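You operate a simulated robot arm through the tools that you are given. There is no shell and no other tool.

The job below is to be done with a simulated robot arm. You get a single attempt, and the scene is never put back.

JOB
Plug the probe into the gas port and raise the flow till oxygen shows 2.0% or less.
Fine: valve open only while plugged in; lowest mark that does it; dock the probe.

It is judged by the outcome, as a careful person would: the job done as asked, and still so three seconds after it is handed in. It fails if anything else is knocked over, pushed out of place, dropped, spilled or broken.

ROBOT AND FRAMES
A 7-joint arm with a two-finger parallel gripper on a trunk, on a base that moves. Base frame: it is fixed to the floor where the robot stands at the start and does not move with it; the origin is under the middle of the robot, x ahead of it, y to its left, z up. Readings come in mm, degrees, newtons and seconds.
With the tool pointing down near the work surface it reaches from about 380 to 760 mm from the robot's upright axis, wherever it stands. Its first joint turns from -143.0 to 143.0 degrees. Places, roughly: flow knob [700, -200, 900]; gas port [600, -100, 900]; gas valve [700, -100, 900]; probe dock [600, -200, 900]. Payload 3 kg.
The tool frame sits at the grasp point between the pads (the TCP): z along the fingers, y along the line on which they close. The tips reach 30 mm beyond it. The gripper opens to 110 mm. The fingers are 20 mm wide and 10 mm thick; the gripper's body (48 by 112 mm) begins 55 mm behind the TCP.
Orientation is told as [roll, pitch, yaw] about the base's x, y, z axes, in that order, counted from this pose: with the fingers straight down and closing along the base's y, the tool's x points along the base's -x, its y along +y and its z along -z.

CONTROLS
- The arm moves only by the tool drive_tool. Its argument "series" is a list of rows, each an object (a shift or turn left out is 0, a gripper value left out holds the last) with "dr": the turn, a rotation vector about the tool's x, y, z in degrees, a list of three; "travel": the shift along the tool's x, y, z in mm, a list of three; "claw": the finger opening in mm, from 0 to 110. In form: [{"dr": [rx, ry, rz], "travel": [dx, dy, dz], "claw": claw}, ...]. A call has 1 to 20 rows; each row shifts and turns the commanded pose from where the row before left it, along the tool's axes as they then stand. Each row takes 0.2 s and may step no farther than 50 mm and 8.6 degrees from the row before; otherwise, or with a gripper value out of range, the whole call is refused. Where a pose cannot be reached the arm comes as near as it can. A force on the tool above 40 N (or 10 N above the force at the start of the call, whichever is more), or a blocked arm, ends the call early, and 0.2 s more pass. Each finger travels about 108 mm/s and halts on what it meets, pressing with about 39 N; the grip force reading is that of the motor and also rises with nothing between the fingers. The clock runs only during rows and for 0.2 s after the last one: add rows that do not move to give the fingers time. The reply holds the time, the measured pose of the TCP, the force on the tool along the base axes, the opening and the grip force, in the units named above and with some noise, with the torque about the TCP (base axes, N m) and any sound that the robot's microphone picked up.
- Cameras (640 x 400 px; columns grow to the right, rows downward): "scene" is now at [156.6, -24.4, 1668.2]; the picture's right is [-0.30, -0.95, -0.00], its down [-0.69, 0.22, -0.69] and it looks along [0.66, -0.21, -0.72] (base axes); focal length 273 px, centre (320, 200). "wrist" rides on the gripper at [72, 17, -103] in the tool frame; the picture's right is [-0.23, 0.97, 0.00], its down [-0.76, -0.18, -0.62] and it looks along [-0.61, -0.14, 0.78] (tool axes); focal length 222 px, centre (320, 200). There is no depth. A picture from a camera that has moved, and an enlarged one, comes with that camera's place and axes in the base frame and with its lens.
- snapshot(camera): a new picture of that camera. It takes no simulated time.
- raise_lower(by): slides the trunk up (or, below 0, down) by that many mm; the arm and the scene camera ride with it, the base frame stays. It gives what a move gives, with no picture.
- steer(legs): drives the robot by 1 to 6 legs, each [ahead, left, turn to the left] in mm, mm and degrees, along the robot's own axes; the way and the turn of a leg run together, so that a leg with both is an arc; at most 1500 mm and 180 degrees a leg. The arm and the cameras ride along, it lands a little off, and it stops where it bumps. It gives what a move gives.
- aim_head(pan, tilt): turns the head with the scene camera to pan (to the left, within 86 degrees either way) and tilt (down, from -29 to 69), counted from straight ahead of the robot. It gives what a move gives.
- close_up(camera, box): a new picture of the part [left, top, right, bottom] of that camera's present view, enlarged. It takes no simulated time.
- job_done(): hands the job in; it is judged then, once.

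Places have to be worked out from the pictures, the camera data and where the tool is seen. Open the gripper and draw the arm clear of the work before you hand the job in, unless the task says otherwise.

The tools are called after "Request:" as name(argument=value, ...) on one line, values as JSON. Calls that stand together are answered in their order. drive_tool: Moves the arm, as the interface text tells. Its arguments: {"type":"object","properties":{"series":{"type":"array","items":{"type":"object","properties":{"dr":{"type":"array","items":{"type":"number"}},"travel":{"type":"array","items":{"type":"number"}},"claw":{"type":"number"}}}}},"required":["series"]} The other tools are called the same way: raise_lower (by) moves the trunk up or down; steer (legs) drives the base; aim_head (pan, tilt) turns the head that bears the scene camera; snapshot (camera) takes a picture; close_up (camera, box) takes an enlarged picture of a part of a camera's view; job_done () hands the job in.

At the start:

```text
time_s: 0.0
tcp_pos: [627.7, -429.4, 1239.0]
orientation: [0.0, 0.1, 0.0]
force: [0.1, -0.5, -0.1]
moment: [0.02, 0.0, 0.0]
width: 109.8
grasp_force: 0.1
trunk travel left (down, up): [-788.0, 102.0]
robot x, y, heading: [-0.7, -3.8, 0.1]
head pan, tilt (commanded): [-17.7, 46.4]
```

scene: 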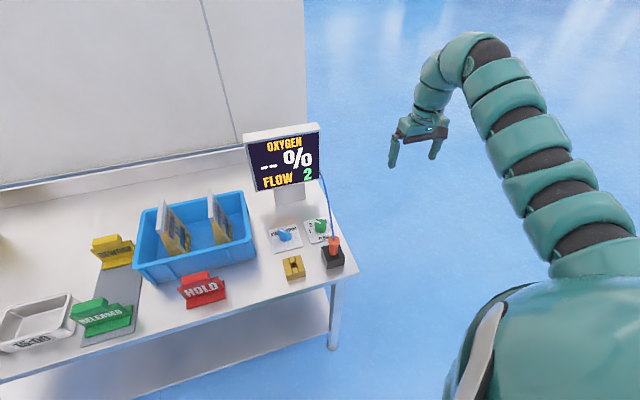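
wrist: 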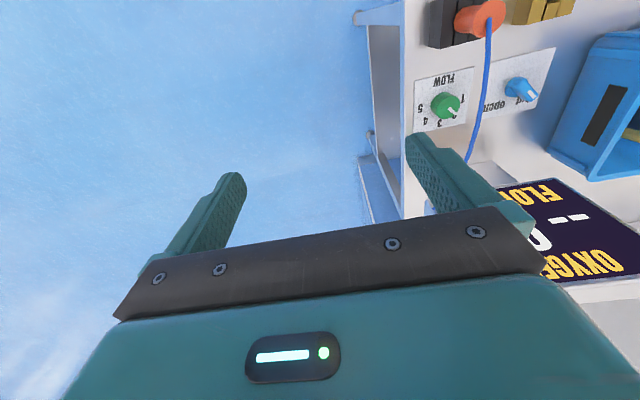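

I see the probe (orange) in its black dock, the yellow gas port, the blue valve and the green flow knob near the corner of the bench. I take enlarged pictures to work out positions.

Request:
close_up(camera="scene", box=[240, 200, 380, 288])

Request:
close_up(camera="wrist", box=[400, 0, 640, 150])

Request:
close_up(camera="scene", box=[80, 110, 400, 310])

```text
4.55 times, centred on (310, 244) of scene
camera zoom: at [156.6, -24.4, 1668.2], right [-0.3, -0.95, 0.0], down [-0.69, 0.22, -0.69], along [0.66, -0.21, -0.72], focal length 1242 px, centre (366, 0)
```

zoom: 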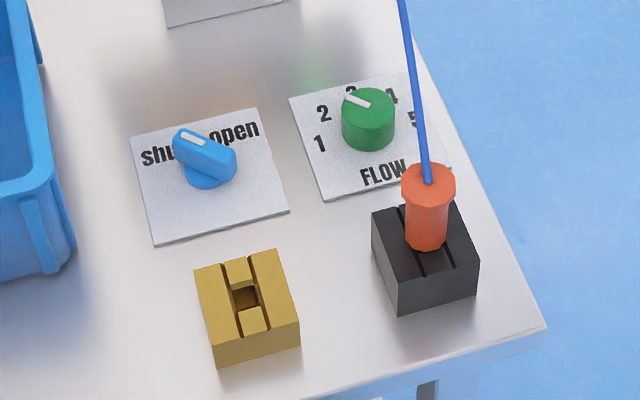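

```text
2.67 times, centred on (520, 75) of wrist
camera zoom: at [555.2, -412.9, 1339.5], right [0.23, 0.97, 0.0], down [0.76, -0.18, 0.62], along [0.61, -0.14, -0.78], focal length 592 px, centre (-213, 533)
```

zoom: 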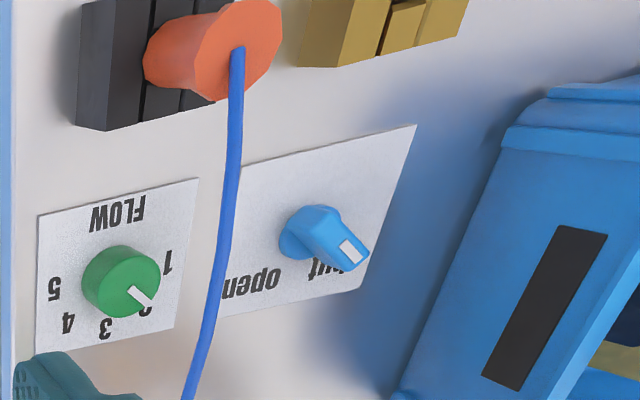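

```text
2.00 times, centred on (240, 210) of scene
camera zoom: at [156.6, -24.4, 1668.2], right [-0.3, -0.95, 0.0], down [-0.69, 0.22, -0.69], along [0.66, -0.21, -0.72], focal length 546 px, centre (480, 180)
```

zoom: 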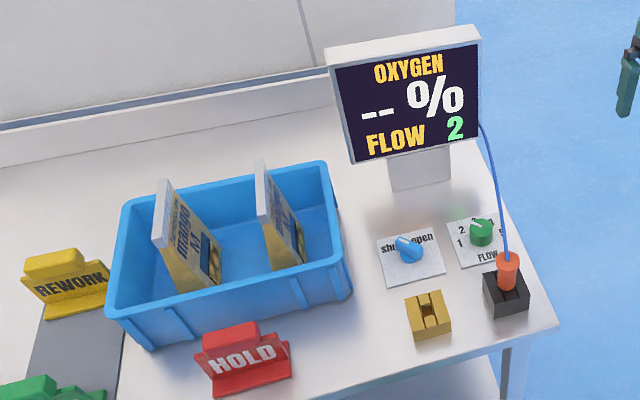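

The valve points to "shut", flow reads 2, and the probe stands in the dock with its cable running up to the monitor. I move the arm, staying high, back over the near side so the wrist camera can see the port and dock.

Request:
drive_tool(series=[{"travel": [25.4, 39.9, 5.6]}, {"travel": [25.4, 39.9, 5.6]}, {"travel": [25.4, 39.9, 5.6]}, {"travel": [25.4, 39.9, 5.6]}, {"travel": [25.4, 39.9, 5.6]}, {"travel": [25.4, 39.9, 5.6]}, {"travel": [25.4, 39.9, 5.6]}, {}])

```text
time_s: 1.8
tcp_pos: [684.6, -243.1, 1239.1]
orientation: [0.3, 0.0, 0.0]
force: [0.2, -0.5, 0.3]
moment: [-0.02, -0.01, 0.01]
width: 110.1
grasp_force: 0.1
out of reach, approached as far as the arm can: row 1, 2, 3, 4, 5, 6, 7
trunk travel left (down, up): [-788.0, 102.0]
robot x, y, heading: [-1.4, -0.9, -0.3]
head pan, tilt (commanded): [-17.7, 46.4]
```

The arm stopped short as if limited in reach at this height, ending at [685, -243, 1239]. I look at both cameras to see the state.

Request:
snapshot(camera="scene")

Request:
snapshot(camera="wrist")

```text
taken
camera scene: at [156.0, -25.9, 1668.2], right [-0.3, -0.95, 0.0], down [-0.69, 0.22, -0.69], along [0.66, -0.21, -0.72], focal length 273 px, centre (320, 200)
```

scene: 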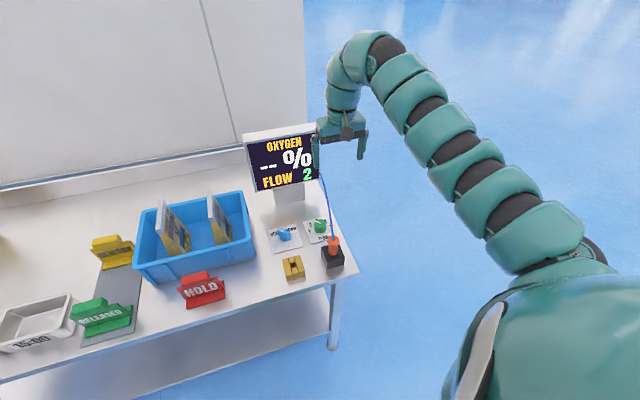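

```text
taken
camera wrist: at [610.7, -227.6, 1340.9], right [0.23, 0.97, 0.0], down [0.76, -0.18, 0.62], along [0.61, -0.14, -0.78], focal length 222 px, centre (320, 200)
```

wrist: 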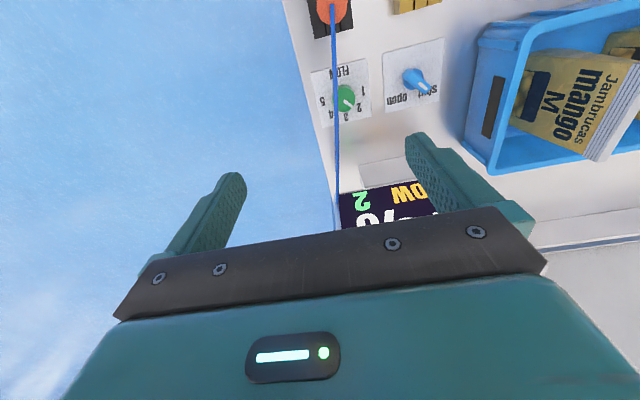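

The knob triangulates to about [733, -211, 900]. I test a small retreat toward the robot plus a little descent to see what the arm can reach here.

Request:
drive_tool(series=[{"travel": [20, 0, 20]}, {}])

```text
time_s: 2.4
tcp_pos: [685.9, -244.3, 1237.9]
orientation: [0.1, 0.0, -0.1]
force: [-0.1, -0.2, -0.1]
moment: [0.05, 0.01, 0.02]
width: 110.2
grasp_force: 0.1
out of reach, approached as far as the arm can: row 1
trunk travel left (down, up): [-788.0, 102.0]
robot x, y, heading: [-0.6, 1.1, -0.0]
head pan, tilt (commanded): [-17.7, 46.4]
```

It did not move, so the inner reach at this height seems limited. I try raising the trunk-relative workspace by commanding a pure descent instead.

Request:
drive_tool(series=[{"travel": [0, 0, 30]}, {}])

```text
time_s: 3.0
tcp_pos: [685.9, -244.5, 1228.4]
orientation: [0.1, 0.2, -0.3]
force: [0.6, -0.1, 0.1]
moment: [-0.01, 0.0, 0.02]
width: 110.1
grasp_force: 0.0
out of reach, approached as far as the arm can: row 1
trunk travel left (down, up): [-788.0, 102.0]
robot x, y, heading: [-0.8, 5.0, -0.2]
head pan, tilt (commanded): [-17.7, 46.4]
```

The reach is tight at this height. I back out sideways to the right of the bench to see whether motions there behave, then descend.

Request:
drive_tool(series=[{"travel": [0, -40, 0]}, {"travel": [0, -40, 0]}, {"travel": [0, -40, 0]}, {}])

```text
time_s: 4.0
tcp_pos: [687.0, -363.7, 1230.4]
orientation: [0.1, 0.0, 0.0]
force: [-0.9, -0.2, -0.6]
moment: [-0.01, 0.0, 0.0]
width: 109.9
grasp_force: 0.1
trunk travel left (down, up): [-788.0, 102.0]
robot x, y, heading: [-0.1, -1.1, -0.0]
head pan, tilt (commanded): [-17.7, 46.4]
```

That worked: the command resumes from the reached pose. I descend here beside the bench, clear of it.

Request:
drive_tool(series=[{"travel": [0, -20, 45]}, {"travel": [0, 0, 45]}, {"travel": [0, 0, 45]}, {}])

```text
time_s: 5.0
tcp_pos: [686.3, -384.4, 1094.2]
orientation: [0.1, 0.1, -0.1]
force: [-0.3, -0.3, 0.1]
moment: [0.01, -0.05, 0.02]
width: 109.9
grasp_force: 0.0
trunk travel left (down, up): [-788.0, 102.0]
robot x, y, heading: [-3.7, -3.3, -0.5]
head pan, tilt (commanded): [-17.7, 46.4]
```

Now at z≈1094; I retreat toward the robot at this height to [450, -380], still beside/in front of the bench.

Request:
drive_tool(series=[{"travel": [40, 0, 0]}, {"travel": [40, 0, 0]}, {"travel": [40, 0, 0]}, {"travel": [40, 0, 0]}, {"travel": [40, 0, 0]}, {"travel": [40, 0, 0]}, {}])

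```text
time_s: 6.6
tcp_pos: [676.0, -382.6, 1095.1]
orientation: [0.1, 0.0, 0.0]
force: [-0.1, 1.0, -0.3]
moment: [0.03, -0.02, 0.03]
width: 109.9
grasp_force: 0.0
out of reach, approached as far as the arm can: row 1, 2, 3, 4, 5, 6
trunk travel left (down, up): [-788.0, 102.0]
robot x, y, heading: [0.2, -0.2, 0.0]
head pan, tilt (commanded): [-17.7, 46.4]
```

Still at an inner limit here. I raise the trunk by 100 mm so that a given tool height sits lower relative to the shoulder, where the reach is wider.

Request:
raise_lower(by=100)

Request:
drive_tool(series=[{"travel": [0, 0, 40]}, {"travel": [0, 0, 40]}, {"travel": [0, 0, 40]}, {"travel": [0, 0, 40]}, {"travel": [40, 0, 0]}, {"travel": [40, 0, 0]}, {}])

```text
time_s: 7.9
tcp_pos: [676.6, -383.9, 1193.1]
orientation: [0.1, 0.1, 0.0]
force: [0.9, 0.4, 0.2]
moment: [-0.01, 0.01, 0.01]
width: 110.0
grasp_force: 0.0
trunk travel left (down, up): [-888.0, 2.0]
robot x, y, heading: [4.4, -0.8, -0.2]
head pan, tilt (commanded): [-17.7, 46.4]
```

```text
time_s: 9.5
tcp_pos: [655.5, -384.5, 1035.2]
orientation: [0.0, 0.0, 0.0]
force: [0.4, 0.1, 0.3]
moment: [-0.01, 0.0, -0.01]
width: 110.0
grasp_force: 0.0
out of reach, approached as far as the arm can: row 5, 6
trunk travel left (down, up): [-888.0, 2.0]
robot x, y, heading: [-3.1, -2.0, 0.2]
head pan, tilt (commanded): [-17.7, 46.4]
```

Still an inner limit near 760 mm radius. I go lower beside the bench and try moving inward again.

Request:
drive_tool(series=[{"travel": [0, -10, 40]}, {"travel": [0, -10, 40]}, {"travel": [0, -10, 30]}, {"travel": [40, 0, 0]}, {"travel": [40, 0, 0]}, {"travel": [40, 0, 0]}, {}])

```text
time_s: 11.1
tcp_pos: [536.1, -413.2, 925.1]
orientation: [0.0, 0.1, 0.0]
force: [0.0, 0.5, -0.6]
moment: [-0.01, 0.02, 0.03]
width: 109.9
grasp_force: 0.1
trunk travel left (down, up): [-888.0, 2.0]
robot x, y, heading: [2.4, -2.2, 0.0]
head pan, tilt (commanded): [-17.7, 46.4]
```

Lower down, inward motion works. I retract to x≈440 in front of the bench, then rise and shift left so the wrist camera faces the port and dock.

Request:
drive_tool(series=[{"travel": [40, 0, 0]}, {"travel": [45, 0, 0]}, {"travel": [0, 40, -10]}, {"travel": [0, 40, -10]}, {"travel": [0, 40, -10]}, {"travel": [0, 40, -10]}, {"travel": [0, 40, -10]}, {}])

Request:
snapshot(camera="wrist")

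Request:
snapshot(camera="scene")

```text
time_s: 12.9
tcp_pos: [601.0, -285.5, 955.9]
orientation: [0.2, 0.2, -0.1]
force: [0.8, -2.9, 0.8]
moment: [0.06, -0.01, -0.01]
width: 108.3
grasp_force: 0.1
out of reach, approached as far as the arm can: row 1, 2, 3, 4, 5, 6, 7
trunk travel left (down, up): [-888.0, 2.0]
robot x, y, heading: [-0.4, -1.8, -0.1]
head pan, tilt (commanded): [-17.7, 46.4]
```

```text
taken
camera wrist: at [527.9, -267.3, 1058.7], right [0.23, 0.97, 0.0], down [0.76, -0.18, 0.62], along [0.6, -0.14, -0.78], focal length 222 px, centre (320, 200)
```

wrist: 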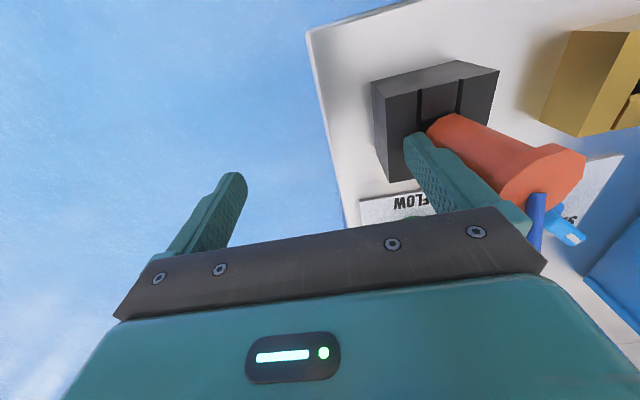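

```text
taken
camera scene: at [156.1, -26.2, 1768.2], right [-0.3, -0.95, 0.0], down [-0.69, 0.22, -0.69], along [0.66, -0.21, -0.72], focal length 273 px, centre (320, 200)
```

scene: 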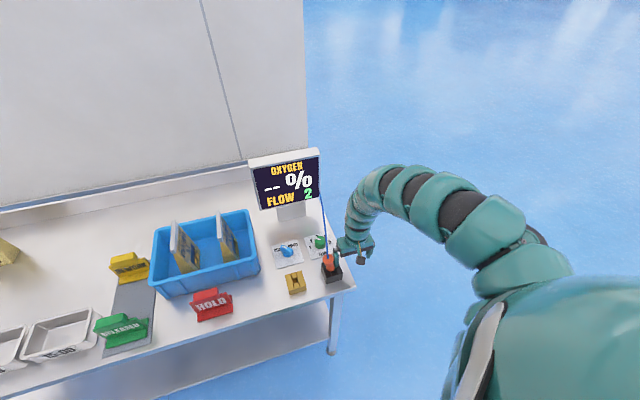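

The arm slid forward instead and the left finger now seems to touch the probe lightly (about 3 N). I back away in -y in small steps at once.

Request:
drive_tool(series=[{"travel": [0, -10, 0]}, {"travel": [0, -10, 0]}, {"travel": [0, -10, 0]}, {}])

Request:
snapshot(camera="wrist")

Request:
close_up(camera="scene", box=[250, 220, 390, 308])

```text
time_s: 13.9
tcp_pos: [601.6, -312.8, 958.2]
orientation: [0.1, 0.1, 0.0]
force: [-0.1, 0.8, -0.2]
moment: [-0.03, -0.01, 0.01]
width: 110.0
grasp_force: 0.0
trunk travel left (down, up): [-888.0, 2.0]
robot x, y, heading: [2.0, 3.8, -0.0]
head pan, tilt (commanded): [-17.7, 46.4]
```

```text
taken
camera wrist: at [528.5, -296.1, 1059.0], right [0.23, 0.97, 0.0], down [0.76, -0.18, 0.62], along [0.61, -0.14, -0.78], focal length 222 px, centre (320, 200)
```

wrist: 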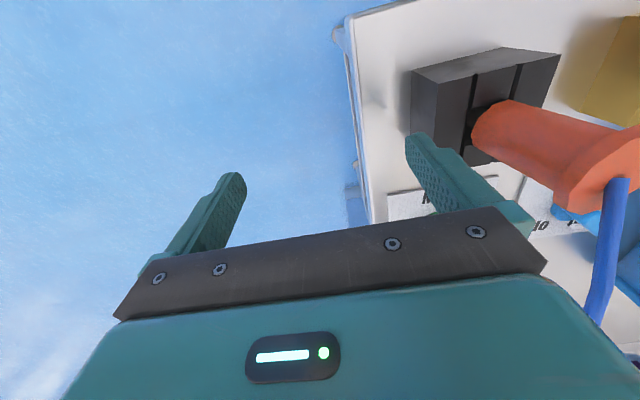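

```text
4.55 times, centred on (320, 264) of scene
camera zoom: at [156.6, -24.2, 1768.2], right [-0.3, -0.95, 0.0], down [-0.69, 0.22, -0.69], along [0.66, -0.21, -0.72], focal length 1242 px, centre (320, -91)
```

zoom: 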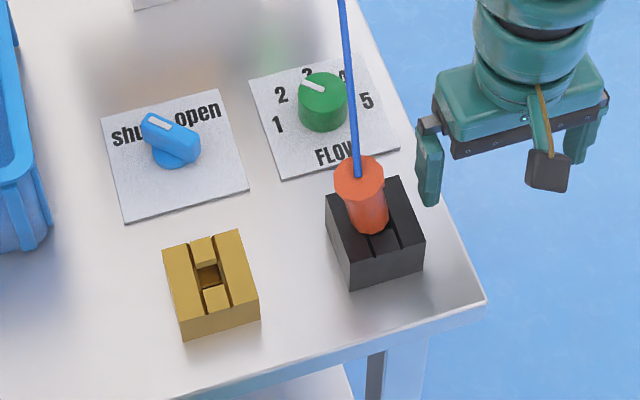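

The probe now leans a few degrees in the dock but is still in it, and I am clear of it. Before moving again I look at where the shoulder is, to understand the reach.

Request:
aim_head(pan=-70, tilt=50)

Request:
snapshot(camera="scene")

```text
time_s: 15.1
tcp_pos: [602.8, -312.9, 957.0]
orientation: [0.0, 0.2, 0.0]
force: [0.9, 0.8, -0.1]
moment: [-0.02, 0.05, 0.03]
width: 110.0
grasp_force: 0.0
trunk travel left (down, up): [-888.0, 2.0]
robot x, y, heading: [-1.6, 1.3, -0.0]
head pan, tilt (commanded): [-70.0, 50.0]
```

```text
taken
camera scene: at [106.7, -72.4, 1763.3], right [-0.94, -0.34, 0.0], down [-0.26, 0.72, -0.64], along [0.22, -0.6, -0.77], focal length 273 px, centre (320, 200)
```

scene: 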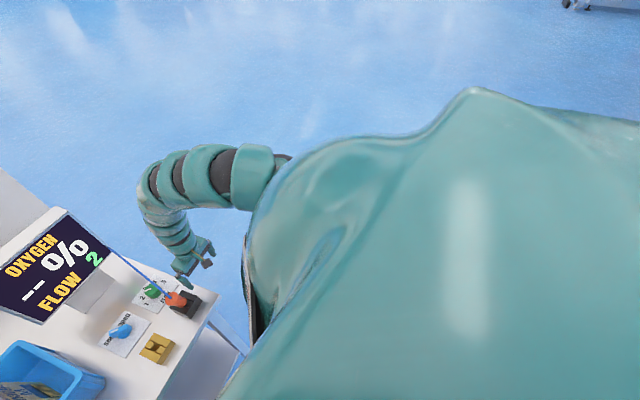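

The shoulder sits well to the robot's right and forward, so the work is too close for a raised, tool-down pose. I shift the gripper further right, clear of the dock, before backing the base off.

Request:
drive_tool(series=[{"travel": [0, -35, 0]}, {"travel": [0, -35, 0]}, {}])

```text
time_s: 15.9
tcp_pos: [601.5, -385.0, 956.9]
orientation: [0.2, 0.2, 0.0]
force: [-0.7, 0.2, -0.3]
moment: [0.0, 0.01, -0.01]
width: 110.1
grasp_force: 0.0
trunk travel left (down, up): [-888.0, 2.0]
robot x, y, heading: [3.3, 0.6, -0.2]
head pan, tilt (commanded): [-70.0, 50.0]
```

Now I drive the base straight back by 120 mm.

Request:
steer(legs=[[-120, 0, 0]])

Request:
aim_head(pan=-17.7, tilt=46.4)

Request:
snapshot(camera="scene")

```text
time_s: 17.2
tcp_pos: [480.5, -384.2, 957.4]
orientation: [0.0, 0.0, 0.0]
force: [-0.2, 0.3, 1.0]
moment: [0.0, -0.02, -0.01]
width: 110.0
grasp_force: 0.1
trunk travel left (down, up): [-888.0, 2.0]
robot x, y, heading: [-120.6, 0.9, 0.2]
head pan, tilt (commanded): [-70.0, 50.0]
```

```text
time_s: 18.4
tcp_pos: [482.5, -385.9, 956.4]
orientation: [0.1, 0.2, 0.0]
force: [-0.3, -1.1, 0.5]
moment: [-0.01, -0.01, 0.06]
width: 109.9
grasp_force: 0.0
trunk travel left (down, up): [-888.0, 2.0]
robot x, y, heading: [-119.6, -0.4, -0.0]
head pan, tilt (commanded): [-17.7, 46.4]
```

```text
taken
camera scene: at [37.0, -24.6, 1768.2], right [-0.31, -0.95, 0.0], down [-0.69, 0.22, -0.69], along [0.66, -0.21, -0.72], focal length 273 px, centre (320, 200)
```

scene: 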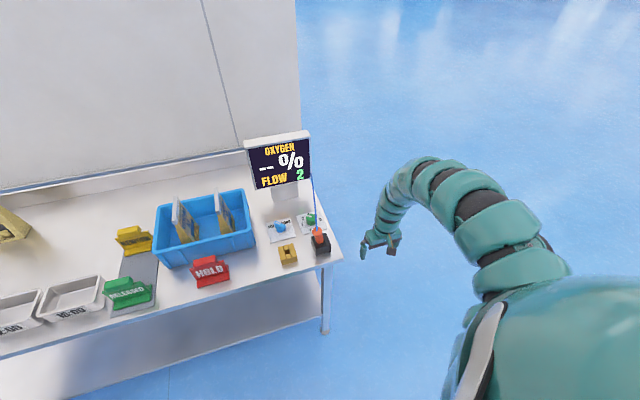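

The base is back 120 mm. I now rise and move slightly forward beside the bench, in short steps, watching for reach limits.

Request:
drive_tool(series=[{"travel": [-40, 0, -10]}, {"travel": [-20, 0, -40]}, {"travel": [-20, 0, -40]}, {}])

```text
time_s: 19.4
tcp_pos: [562.6, -385.1, 1047.2]
orientation: [0.0, 0.0, -0.2]
force: [1.0, 0.2, 0.0]
moment: [0.03, 0.0, -0.05]
width: 110.1
grasp_force: 0.0
trunk travel left (down, up): [-888.0, 2.0]
robot x, y, heading: [-120.9, 1.4, -0.1]
head pan, tilt (commanded): [-17.7, 46.4]
```

No reach limit now. I continue up and to the left, toward a viewing spot over the near edge.

Request:
drive_tool(series=[{"travel": [0, 20, -35]}, {"travel": [0, 40, -15]}, {"travel": [0, 40, 0]}, {}])

Request:
snapshot(camera="wrist")

```text
time_s: 20.4
tcp_pos: [564.8, -288.0, 1094.8]
orientation: [0.1, 0.2, -0.2]
force: [0.3, -0.1, -0.4]
moment: [0.0, 0.01, 0.0]
width: 110.1
grasp_force: 0.2
out of reach, approached as far as the arm can: row 3
trunk travel left (down, up): [-888.0, 2.0]
robot x, y, heading: [-119.2, 0.7, -0.2]
head pan, tilt (commanded): [-17.7, 46.4]
```

```text
taken
camera wrist: at [491.6, -270.9, 1197.6], right [0.23, 0.97, 0.0], down [0.76, -0.18, 0.62], along [0.6, -0.14, -0.79], focal length 222 px, centre (320, 200)
```

wrist: 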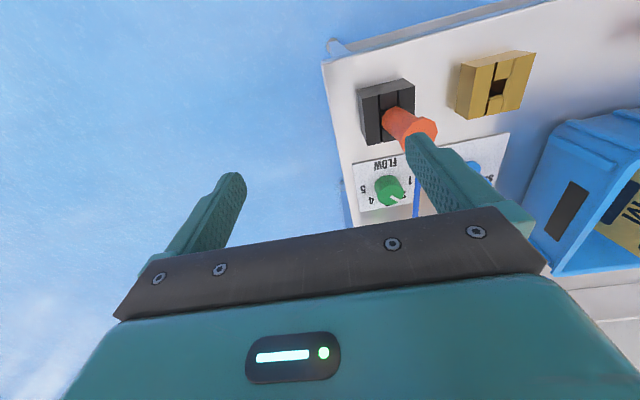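

The view shows the dock, port and knob well. I enlarge it to locate them.

Request:
close_up(camera="wrist", box=[340, 40, 548, 170])

Request:
close_up(camera="scene", box=[250, 200, 350, 262])

```text
3.08 times, centred on (444, 105) of wrist
camera zoom: at [491.6, -270.9, 1197.6], right [0.23, 0.97, 0.0], down [0.76, -0.18, 0.62], along [0.6, -0.14, -0.79], focal length 684 px, centre (-62, 492)
```

zoom: 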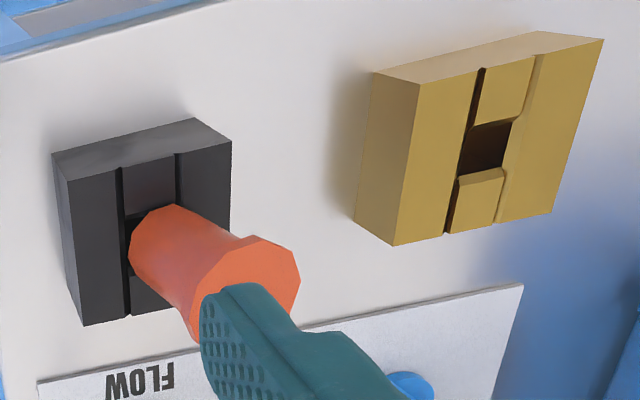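

```text
6.40 times, centred on (300, 231) of scene
camera zoom: at [35.1, -27.9, 1768.3], right [-0.31, -0.95, 0.0], down [-0.69, 0.22, -0.69], along [0.66, -0.21, -0.72], focal length 1748 px, centre (448, 2)
```

zoom: 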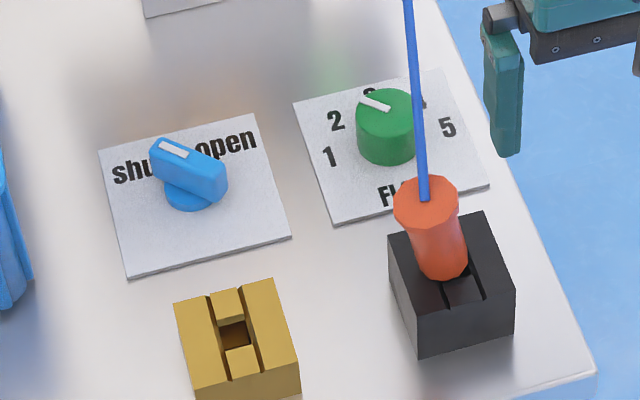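

Triangulating: port block centre ≈ [602, -77], top ≈ 908; dock centre ≈ [606, -206]; the probe stands about 80 mm above the dock and leans a bit. I move over it, high, to view it between the fingers.

Request:
drive_tool(series=[{"travel": [-25, 0, 0]}, {"travel": [0, 42, 0]}, {"travel": [0, 42, 0]}, {}])

Request:
snapshot(camera="wrist")

```text
time_s: 21.4
tcp_pos: [591.2, -201.6, 1096.8]
orientation: [0.0, 0.0, -0.1]
force: [0.7, 0.4, -0.2]
moment: [0.01, -0.05, 0.01]
width: 110.1
grasp_force: 0.0
trunk travel left (down, up): [-888.0, 2.0]
robot x, y, heading: [-121.4, -0.7, -0.1]
head pan, tilt (commanded): [-17.7, 46.4]
```

```text
taken
camera wrist: at [517.9, -183.9, 1198.8], right [0.23, 0.97, 0.0], down [0.76, -0.18, 0.62], along [0.61, -0.14, -0.78], focal length 222 px, centre (320, 200)
```

wrist: 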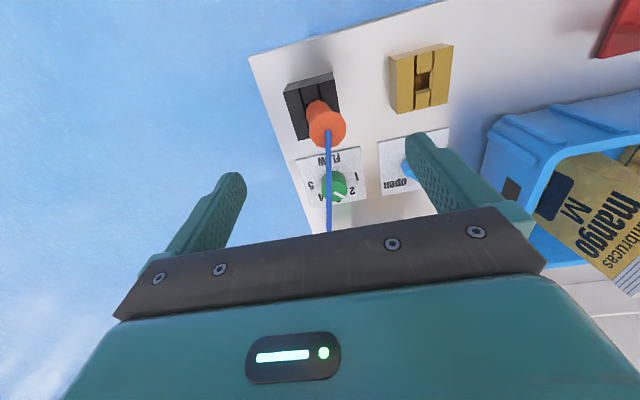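

Good view of the probe between the fingers. I enlarge it, and also the scene view.

Request:
close_up(camera="wrist", box=[250, 40, 490, 190])

Request:
close_up(camera="scene", box=[240, 120, 352, 190])

Request:
close_up(camera="scene", box=[290, 190, 346, 225])

```text
2.67 times, centred on (370, 115) of wrist
camera zoom: at [517.9, -183.9, 1198.8], right [0.23, 0.97, 0.0], down [0.76, -0.18, 0.62], along [0.61, -0.14, -0.78], focal length 592 px, centre (187, 427)
```

zoom: 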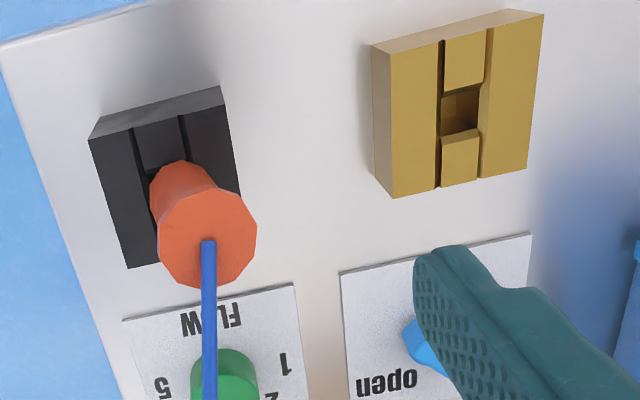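

```text
5.71 times, centred on (296, 155) of scene
camera zoom: at [36.3, -25.4, 1768.2], right [-0.3, -0.95, 0.0], down [-0.69, 0.22, -0.69], along [0.66, -0.21, -0.72], focal length 1561 px, centre (457, 457)
```

zoom: 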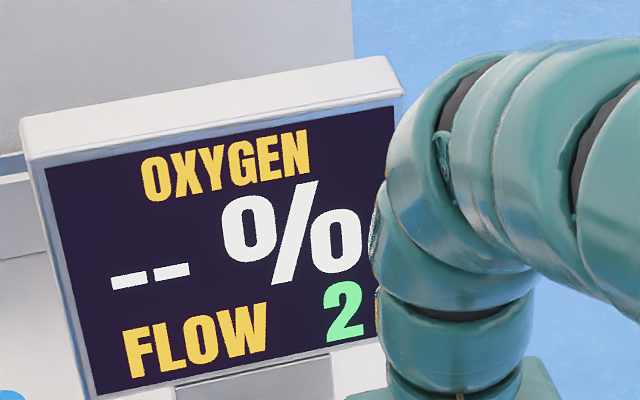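

```text
11.43 times, centred on (318, 208) of scene
camera zoom: at [36.3, -25.4, 1768.2], right [-0.3, -0.95, 0.0], down [-0.69, 0.22, -0.69], along [0.66, -0.21, -0.72], focal length 3122 px, centre (343, 114)
```

zoom: 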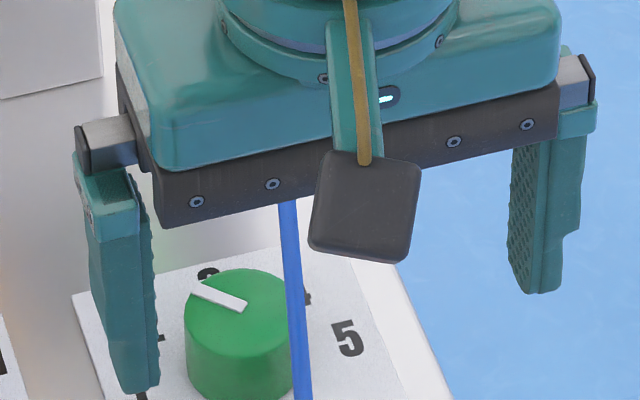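

I take tighter enlargements of the dock and port for better coordinates.

Request:
close_up(camera="wrist", box=[275, 65, 355, 115])

Request:
close_up(camera="wrist", box=[380, 40, 460, 90])

Request:
close_up(camera="wrist", box=[265, 85, 377, 155])

```text
8.00 times, centred on (315, 90) of wrist
camera zoom: at [517.9, -183.9, 1198.8], right [0.23, 0.97, 0.0], down [0.76, -0.18, 0.62], along [0.61, -0.14, -0.78], focal length 1777 px, centre (360, 1080)
```

zoom: 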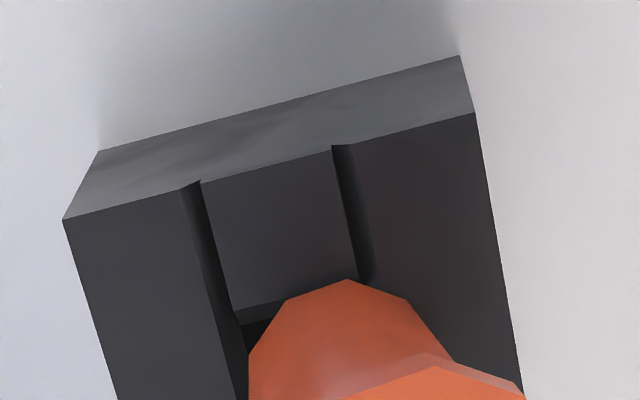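

```text
8.00 times, centred on (420, 65) of wrist
camera zoom: at [517.9, -183.9, 1198.8], right [0.23, 0.97, 0.0], down [0.76, -0.18, 0.62], along [0.61, -0.14, -0.78], focal length 1777 px, centre (-480, 1280)
```

zoom: 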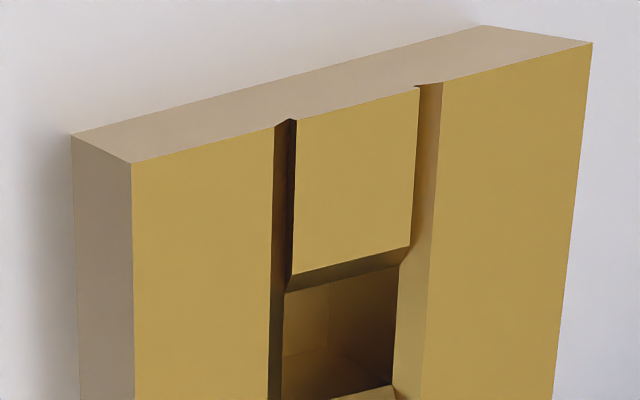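

```text
5.71 times, centred on (321, 120) of wrist
camera zoom: at [517.9, -183.9, 1198.8], right [0.23, 0.97, 0.0], down [0.76, -0.18, 0.62], along [0.61, -0.14, -0.78], focal length 1269 px, centre (314, 657)
```

zoom: 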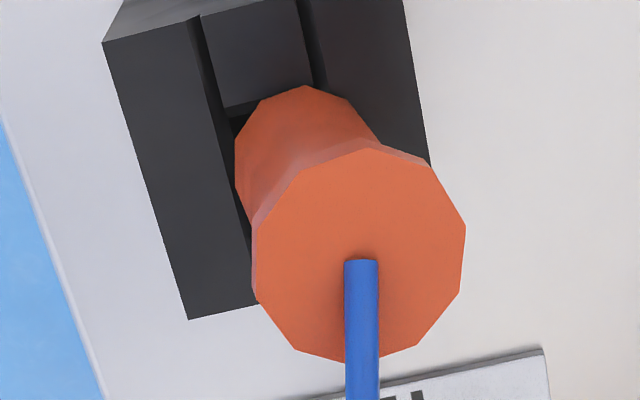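

Refined estimates: table ≈ 876, dock centre ≈ [600, -210] top ≈ 921, port centre ≈ [600, -79] top ≈ 910, probe flange top ≈ 990 leaning ~8° toward +y. I descend over it with the fingers wide, stopping at z≈1000 to check.

Request:
drive_tool(series=[{"travel": [-9, -5, 30]}, {"travel": [0, 0, 35]}, {"travel": [0, 0, 30]}, {}])

Request:
snapshot(camera="wrist")

Request:
close_up(camera="scene", box=[270, 200, 366, 260])

```text
time_s: 22.4
tcp_pos: [601.2, -206.9, 1001.4]
orientation: [0.2, 0.0, -0.1]
force: [-1.1, 0.4, -0.7]
moment: [-0.02, -0.01, 0.02]
width: 110.1
grasp_force: 0.1
trunk travel left (down, up): [-888.0, 2.0]
robot x, y, heading: [-118.1, -0.4, -0.0]
head pan, tilt (commanded): [-17.7, 46.4]
```

```text
taken
camera wrist: at [526.8, -189.1, 1103.3], right [0.23, 0.97, 0.0], down [0.76, -0.18, 0.62], along [0.61, -0.14, -0.78], focal length 222 px, centre (320, 200)
```

wrist: 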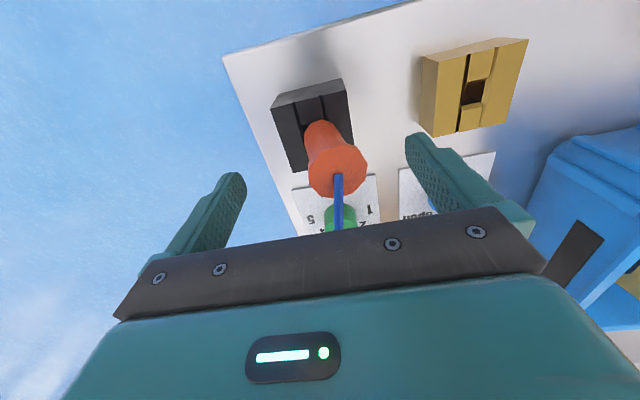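

```text
6.67 times, centred on (318, 230) of scene
camera zoom: at [35.9, -24.4, 1768.3], right [-0.3, -0.95, 0.0], down [-0.69, 0.22, -0.69], along [0.66, -0.21, -0.72], focal length 1821 px, centre (333, 0)
```

zoom: 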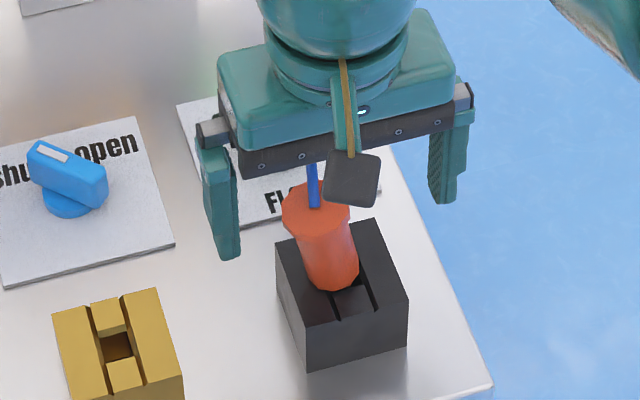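

The probe is well between the fingers and the cable runs forward beneath the palm. I descend 41 mm to z≈960.

Request:
drive_tool(series=[{"travel": [0, 0, 20]}, {"travel": [0, 0, 21]}, {}])

Request:
snapshot(camera="wrist")

Request:
close_up(camera="scene", box=[270, 200, 366, 260])

```text
time_s: 23.2
tcp_pos: [601.0, -206.3, 959.2]
orientation: [0.1, 0.1, -0.1]
force: [-0.1, -0.7, 0.3]
moment: [0.02, -0.02, 0.0]
width: 110.1
grasp_force: 0.1
trunk travel left (down, up): [-888.0, 2.0]
robot x, y, heading: [-119.9, 0.3, -0.2]
head pan, tilt (commanded): [-17.7, 46.4]
```

```text
taken
camera wrist: at [526.8, -189.1, 1061.4], right [0.23, 0.97, 0.0], down [0.76, -0.18, 0.62], along [0.61, -0.14, -0.78], focal length 222 px, centre (320, 200)
```

wrist: 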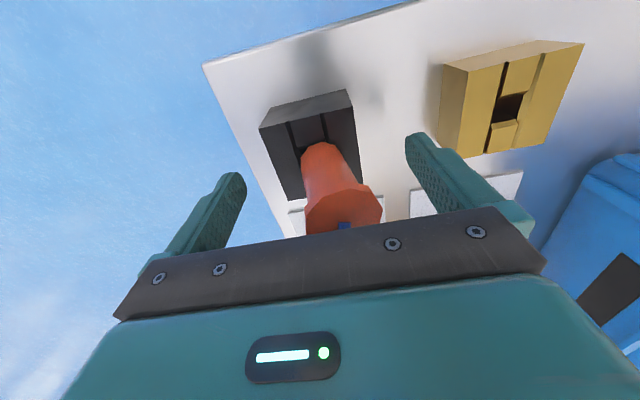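

```text
6.67 times, centred on (318, 230) of scene
camera zoom: at [36.6, -24.5, 1768.2], right [-0.3, -0.95, 0.0], down [-0.69, 0.22, -0.69], along [0.66, -0.21, -0.72], focal length 1821 px, centre (333, 0)
```

zoom: 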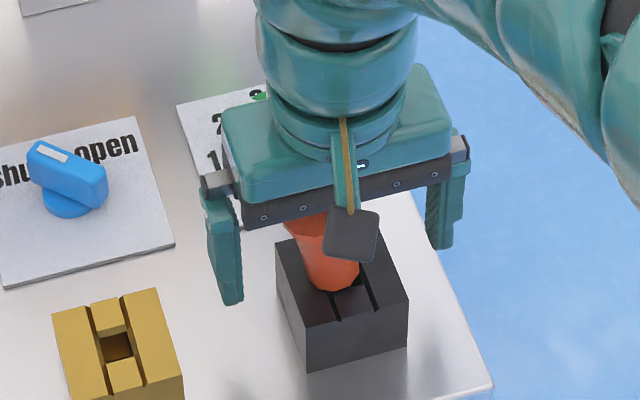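

The fingers straddle the probe. Because the flange (≈35 mm) is wider than the body (≈30 mm), I will pitch the tool forward about its y so the pads grip only the body below the flange; first a small test turn.

Request:
drive_tool(series=[{"dr": [0, -8, 0]}, {"dr": [0, -4, 0]}, {}])

```text
time_s: 24.0
tcp_pos: [600.8, -205.8, 959.1]
orientation: [0.1, -11.8, 0.0]
force: [-0.5, -0.2, 0.5]
moment: [-0.01, 0.02, -0.04]
width: 110.0
grasp_force: 0.0
trunk travel left (down, up): [-888.0, 2.0]
robot x, y, heading: [-119.4, -1.3, -0.3]
head pan, tilt (commanded): [-17.7, 46.4]
```

The turn works in place (pitch -11.8°, no reach warning). I continue to about -40°.

Request:
drive_tool(series=[{"dr": [0, -8, 0]}, {"dr": [0, -8, 0]}, {"dr": [0, -8, 0]}, {"dr": [0, -4, 0]}, {}])

Request:
snapshot(camera="wrist")

Request:
close_up(camera="scene", box=[270, 200, 366, 260])

```text
time_s: 25.2
tcp_pos: [603.2, -195.4, 956.7]
orientation: [3.0, -29.3, -0.1]
force: [0.6, 0.5, -0.6]
moment: [-0.03, 0.01, 0.02]
width: 109.9
grasp_force: 0.1
out of reach, approached as far as the arm can: row 2, 3, 4
trunk travel left (down, up): [-888.0, 2.0]
robot x, y, heading: [-122.4, 0.8, 0.1]
head pan, tilt (commanded): [-17.7, 46.4]
```

```text
taken
camera wrist: at [487.5, -183.1, 1010.6], right [0.17, 0.97, 0.16], down [0.36, -0.21, 0.91], along [0.91, -0.1, -0.39], focal length 222 px, centre (320, 200)
```

wrist: 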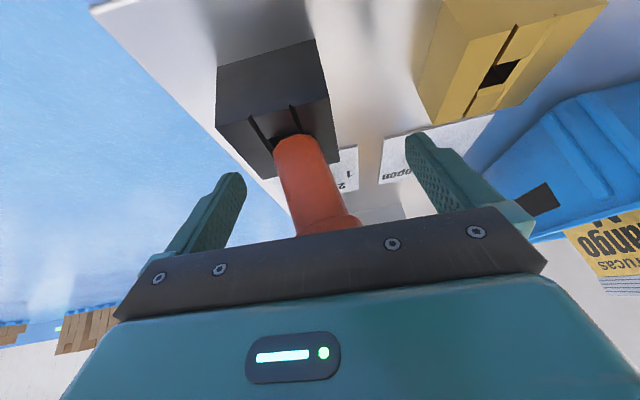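

```text
6.67 times, centred on (318, 230) of scene
camera zoom: at [37.1, -24.4, 1768.2], right [-0.3, -0.95, 0.0], down [-0.69, 0.22, -0.69], along [0.66, -0.21, -0.72], focal length 1821 px, centre (333, 0)
```

zoom: 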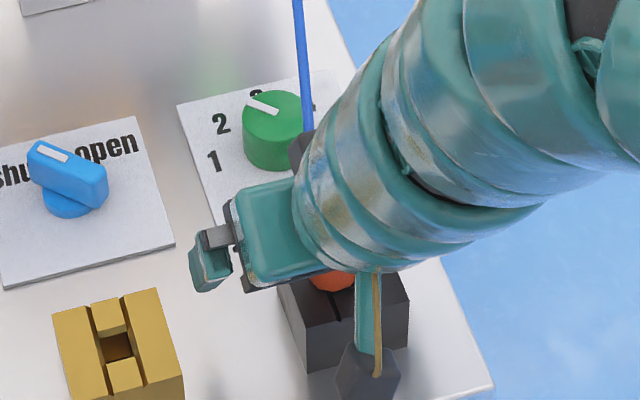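

The pitch stops at about -29°, too close to the robot again. I turn back upright, then will lift clear and back the base off further so a steeper pitch becomes reachable.

Request:
drive_tool(series=[{"dr": [1, 8, 0]}, {"dr": [1, 8, 0]}, {"dr": [1, 8, 0]}, {"dr": [0, 5.3, 0]}, {}])

```text
time_s: 26.4
tcp_pos: [602.6, -194.2, 956.8]
orientation: [-0.7, -2.3, 0.2]
force: [-0.3, 0.0, -0.5]
moment: [0.01, 0.02, -0.01]
width: 109.8
grasp_force: 0.0
trunk travel left (down, up): [-888.0, 2.0]
robot x, y, heading: [-122.5, -2.6, 0.2]
head pan, tilt (commanded): [-17.7, 46.4]
```

I level the tool and lift straight up, clear of the flange and cable.

Request:
drive_tool(series=[{"dr": [-0.7, 2.3, 0], "travel": [0, -5, -20]}, {"travel": [0, -5, -40]}, {"travel": [0, 0, -40]}, {"travel": [0, 0, -35]}, {}])

```text
time_s: 27.6
tcp_pos: [601.6, -203.3, 1091.7]
orientation: [-0.1, 0.0, 0.1]
force: [0.0, 0.4, 0.0]
moment: [0.0, -0.04, 0.0]
width: 109.9
grasp_force: 0.1
trunk travel left (down, up): [-888.0, 2.0]
robot x, y, heading: [-119.5, 1.5, 0.2]
head pan, tilt (commanded): [-17.7, 46.4]
```

Clear above the probe. I back the base another 120 mm.

Request:
steer(legs=[[-120, 0, 0]])

```text
time_s: 28.8
tcp_pos: [480.0, -205.2, 1092.0]
orientation: [-0.1, -0.2, 0.0]
force: [0.3, -0.6, 0.6]
moment: [0.0, -0.04, -0.02]
width: 110.1
grasp_force: 0.0
trunk travel left (down, up): [-888.0, 2.0]
robot x, y, heading: [-240.9, -0.7, 0.0]
head pan, tilt (commanded): [-17.7, 46.4]
```

I extend the arm forward again at this height and then pitch the tool in the air, watching for reach limits.

Request:
drive_tool(series=[{"travel": [-40, 0, 0]}, {"travel": [-40, 0, 0]}, {"travel": [-30, 0, 0]}, {"dr": [0, -8, 0]}, {"dr": [0, -8, 0]}, {}])

```text
time_s: 30.2
tcp_pos: [557.8, -203.8, 1091.7]
orientation: [0.0, -16.2, 0.1]
force: [0.1, 0.0, -0.3]
moment: [0.02, 0.01, 0.01]
width: 110.2
grasp_force: 0.0
out of reach, approached as far as the arm can: row 2, 3
trunk travel left (down, up): [-888.0, 2.0]
robot x, y, heading: [-239.6, 1.4, -0.2]
head pan, tilt (commanded): [-17.7, 46.4]
```

That was the outer limit for the level tool; with more pitch the wrist sits further back. I continue pitching to -40° here.

Request:
drive_tool(series=[{"dr": [0, -8, 0]}, {"dr": [0, -8, 0]}, {"dr": [0, -8, 0]}, {}])

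```text
time_s: 31.2
tcp_pos: [576.9, -202.0, 1082.1]
orientation: [-0.3, -40.1, 0.4]
force: [0.2, 1.3, -0.3]
moment: [-0.06, 0.0, 0.01]
width: 110.2
grasp_force: 0.0
out of reach, approached as far as the arm can: row 2, 3
trunk travel left (down, up): [-888.0, 2.0]
robot x, y, heading: [-239.4, 0.4, 0.1]
head pan, tilt (commanded): [-17.7, 46.4]
```

Pitch is now -40°. I move forward and down to about [600, -206, 1000], fingers still wide around the probe.

Request:
drive_tool(series=[{"travel": [17.5, -2, 38.8]}, {"travel": [17.5, -2, 38.8]}, {}])

Request:
snapshot(camera="wrist")

Request:
snapshot(camera="scene")

```text
time_s: 32.0
tcp_pos: [597.5, -207.3, 997.8]
orientation: [-0.2, -40.0, 0.2]
force: [0.6, -0.2, -0.6]
moment: [-0.01, -0.02, 0.02]
width: 110.1
grasp_force: 0.0
trunk travel left (down, up): [-888.0, 2.0]
robot x, y, heading: [-239.4, -0.8, -0.3]
head pan, tilt (commanded): [-17.7, 46.4]
```

```text
taken
camera wrist: at [475.9, -190.7, 1028.5], right [0.17, 0.97, 0.14], down [0.18, -0.17, 0.97], along [0.97, -0.14, -0.21], focal length 222 px, centre (320, 200)
```

wrist: 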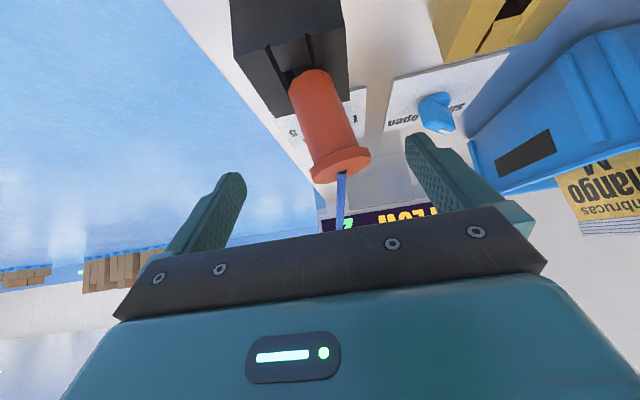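

```text
taken
camera scene: at [-83.2, -23.7, 1768.2], right [-0.3, -0.95, 0.0], down [-0.69, 0.22, -0.69], along [0.66, -0.21, -0.72], focal length 273 px, centre (320, 200)
```

scene: 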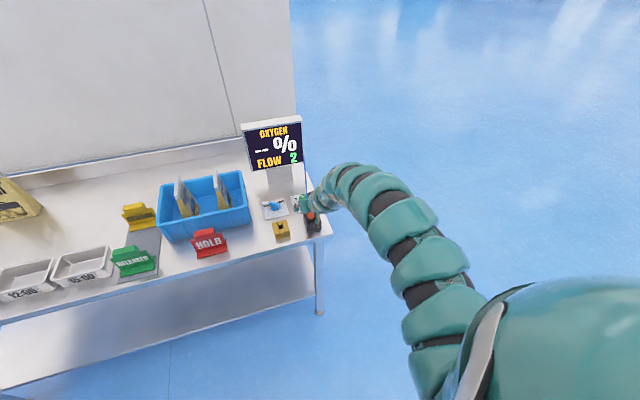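

From this side view the body spans z≈920–980 with the flange at ≈980–988, leaning ~9° toward +y. I lower to z≈953 so the pads meet the body below the flange.

Request:
drive_tool(series=[{"travel": [13.5, -1, 18]}, {"travel": [13.5, -1, 18]}, {}])

Request:
snapshot(camera="wrist")

Request:
close_up(camera="scene", box=[256, 190, 352, 250])

```text
time_s: 32.8
tcp_pos: [601.3, -211.7, 953.3]
orientation: [-0.1, -40.1, 0.2]
force: [0.3, 0.9, -0.9]
moment: [0.04, 0.05, -0.01]
width: 110.3
grasp_force: 0.0
trunk travel left (down, up): [-888.0, 2.0]
robot x, y, heading: [-241.7, -0.5, 0.1]
head pan, tilt (commanded): [-17.7, 46.4]
```

```text
taken
camera wrist: at [478.4, -194.6, 984.6], right [0.17, 0.97, 0.14], down [0.18, -0.18, 0.97], along [0.97, -0.14, -0.21], focal length 222 px, centre (320, 200)
```

wrist: 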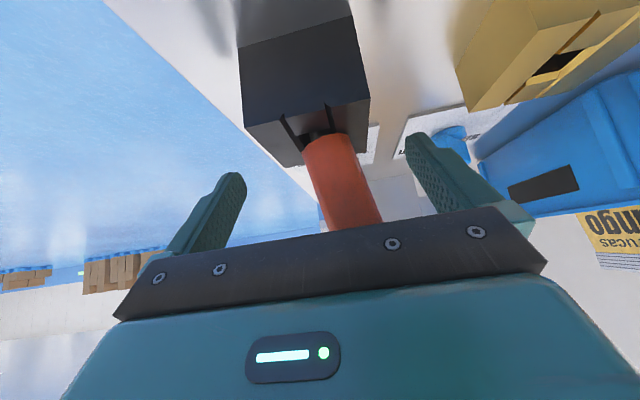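

```text
6.67 times, centred on (304, 220) of scene
camera zoom: at [-83.4, -25.0, 1768.2], right [-0.3, -0.95, 0.0], down [-0.69, 0.22, -0.69], along [0.66, -0.21, -0.72], focal length 1821 px, centre (427, 67)
```

zoom: 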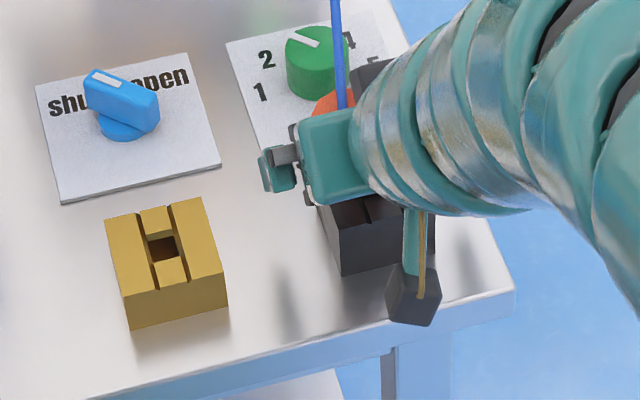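

The pads straddle the body below the flange. I close gradually, first to 50 mm, and check.

Request:
drive_tool(series=[{"claw": 80}, {"claw": 60}, {"claw": 50}, {}])

Request:
snapshot(camera="wrist")

```text
time_s: 33.8
tcp_pos: [600.3, -209.7, 953.4]
orientation: [-0.2, -40.1, 0.4]
force: [-0.6, 8.3, -0.3]
moment: [0.73, -0.1, 0.74]
width: 59.6
grasp_force: 44.5
trunk travel left (down, up): [-888.0, 2.0]
robot x, y, heading: [-239.8, 2.2, 0.0]
head pan, tilt (commanded): [-17.7, 46.4]
```

```text
taken
camera wrist: at [478.4, -192.2, 984.7], right [0.17, 0.97, 0.14], down [0.18, -0.17, 0.97], along [0.97, -0.14, -0.21], focal length 222 px, centre (320, 200)
```

wrist: 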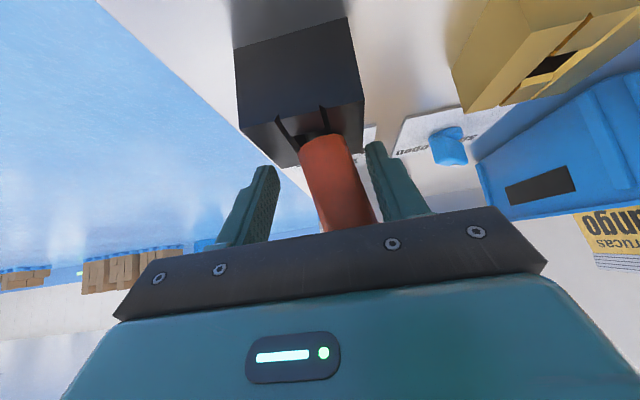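

The left finger met the leaning flange at 60 mm opening, so the probe must be straightened first. I hold the opening at 62 and push gently in -y in small steps while watching the force.

Request:
drive_tool(series=[{"claw": 62}, {"travel": [0, -3, 0]}, {"travel": [0, -3, 0]}, {}])

Request:
snapshot(camera="wrist")

```text
time_s: 34.8
tcp_pos: [601.8, -214.5, 954.3]
orientation: [-0.2, -40.0, 0.4]
force: [1.0, 16.5, -2.6]
moment: [0.34, -0.05, 0.15]
width: 70.1
grasp_force: 8.6
trunk travel left (down, up): [-888.0, 2.0]
robot x, y, heading: [-240.1, 3.3, -0.1]
head pan, tilt (commanded): [-17.7, 46.4]
```

```text
taken
camera wrist: at [478.5, -197.4, 984.9], right [0.17, 0.97, 0.14], down [0.18, -0.17, 0.97], along [0.97, -0.14, -0.21], focal length 222 px, centre (320, 200)
```

wrist: 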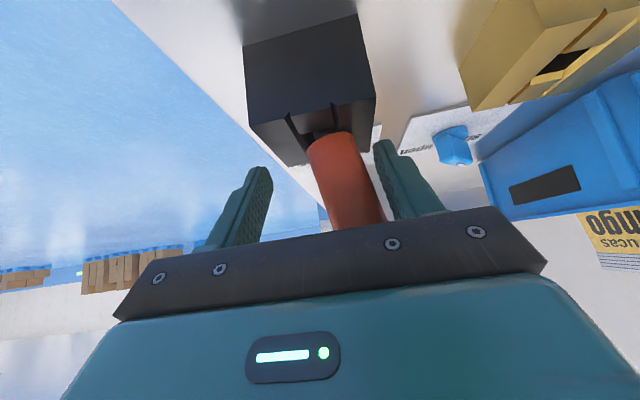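

The probe is wedged in its lean (16 N did not move it), so I will not force it. I open, centre on the leaning body, and roll the tool ≈10° to match its axis so I can grip it and draw it out along its own axis.

Request:
drive_tool(series=[{"claw": 95}, {"travel": [0, 7, 0]}, {"travel": [0, 7.5, 0]}, {"dr": [3.83, 0, -3.2]}, {"dr": [3.83, 0, -3.2]}, {}])

Request:
snapshot(camera="wrist")

Request:
close_up(camera="scene", box=[256, 190, 352, 250])

```text
time_s: 36.2
tcp_pos: [600.6, -204.2, 952.4]
orientation: [-13.0, -39.2, 8.4]
force: [-0.3, 0.1, -0.2]
moment: [-0.02, 0.01, 0.05]
width: 95.1
grasp_force: 0.0
trunk travel left (down, up): [-888.0, 2.0]
robot x, y, heading: [-245.0, 1.6, 0.1]
head pan, tilt (commanded): [-17.7, 46.4]
```

```text
taken
camera wrist: at [478.3, -181.3, 981.3], right [0.17, 0.98, -0.03], down [0.18, -0.01, 0.98], along [0.97, -0.18, -0.18], focal length 222 px, centre (320, 200)
```

wrist: 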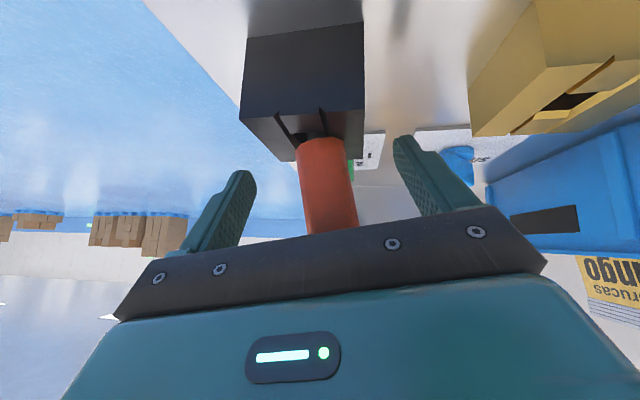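

```text
6.67 times, centred on (304, 220) of scene
camera zoom: at [-82.8, -25.1, 1768.1], right [-0.3, -0.95, 0.0], down [-0.69, 0.22, -0.69], along [0.66, -0.21, -0.72], focal length 1821 px, centre (427, 67)
```

zoom: 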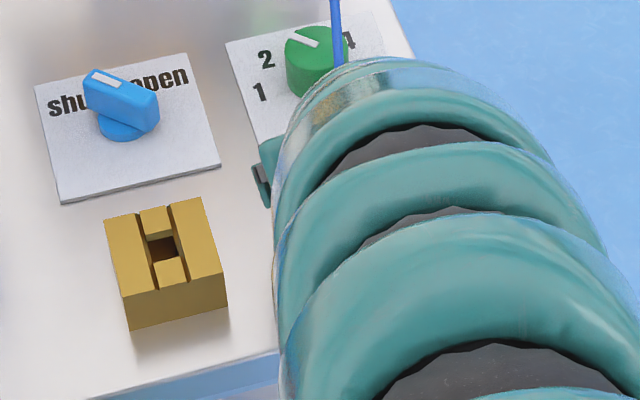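

The tool axis now matches the probe's lean. I shift 4 mm in +y to centre on the body and close in stages.

Request:
drive_tool(series=[{"travel": [0, 4, 0]}, {"claw": 70}, {"claw": 50}, {"claw": 40}, {}])

Request:
snapshot(camera="wrist")

```text
time_s: 37.4
tcp_pos: [601.0, -196.6, 953.2]
orientation: [-13.1, -39.2, 8.5]
force: [-3.1, 10.8, -4.6]
moment: [0.26, 0.18, 0.13]
width: 45.4
grasp_force: 5.9
trunk travel left (down, up): [-888.0, 2.0]
robot x, y, heading: [-238.0, -2.6, 0.1]
head pan, tilt (commanded): [-17.7, 46.4]
```

```text
taken
camera wrist: at [478.3, -174.2, 980.5], right [0.17, 0.98, -0.03], down [0.18, 0.0, 0.98], along [0.97, -0.17, -0.18], focal length 222 px, centre (320, 200)
```

wrist: 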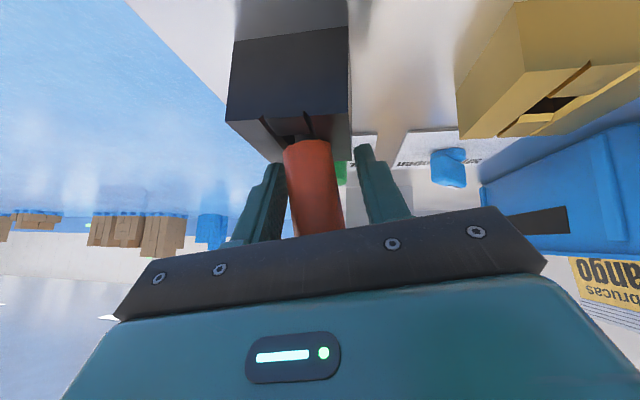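

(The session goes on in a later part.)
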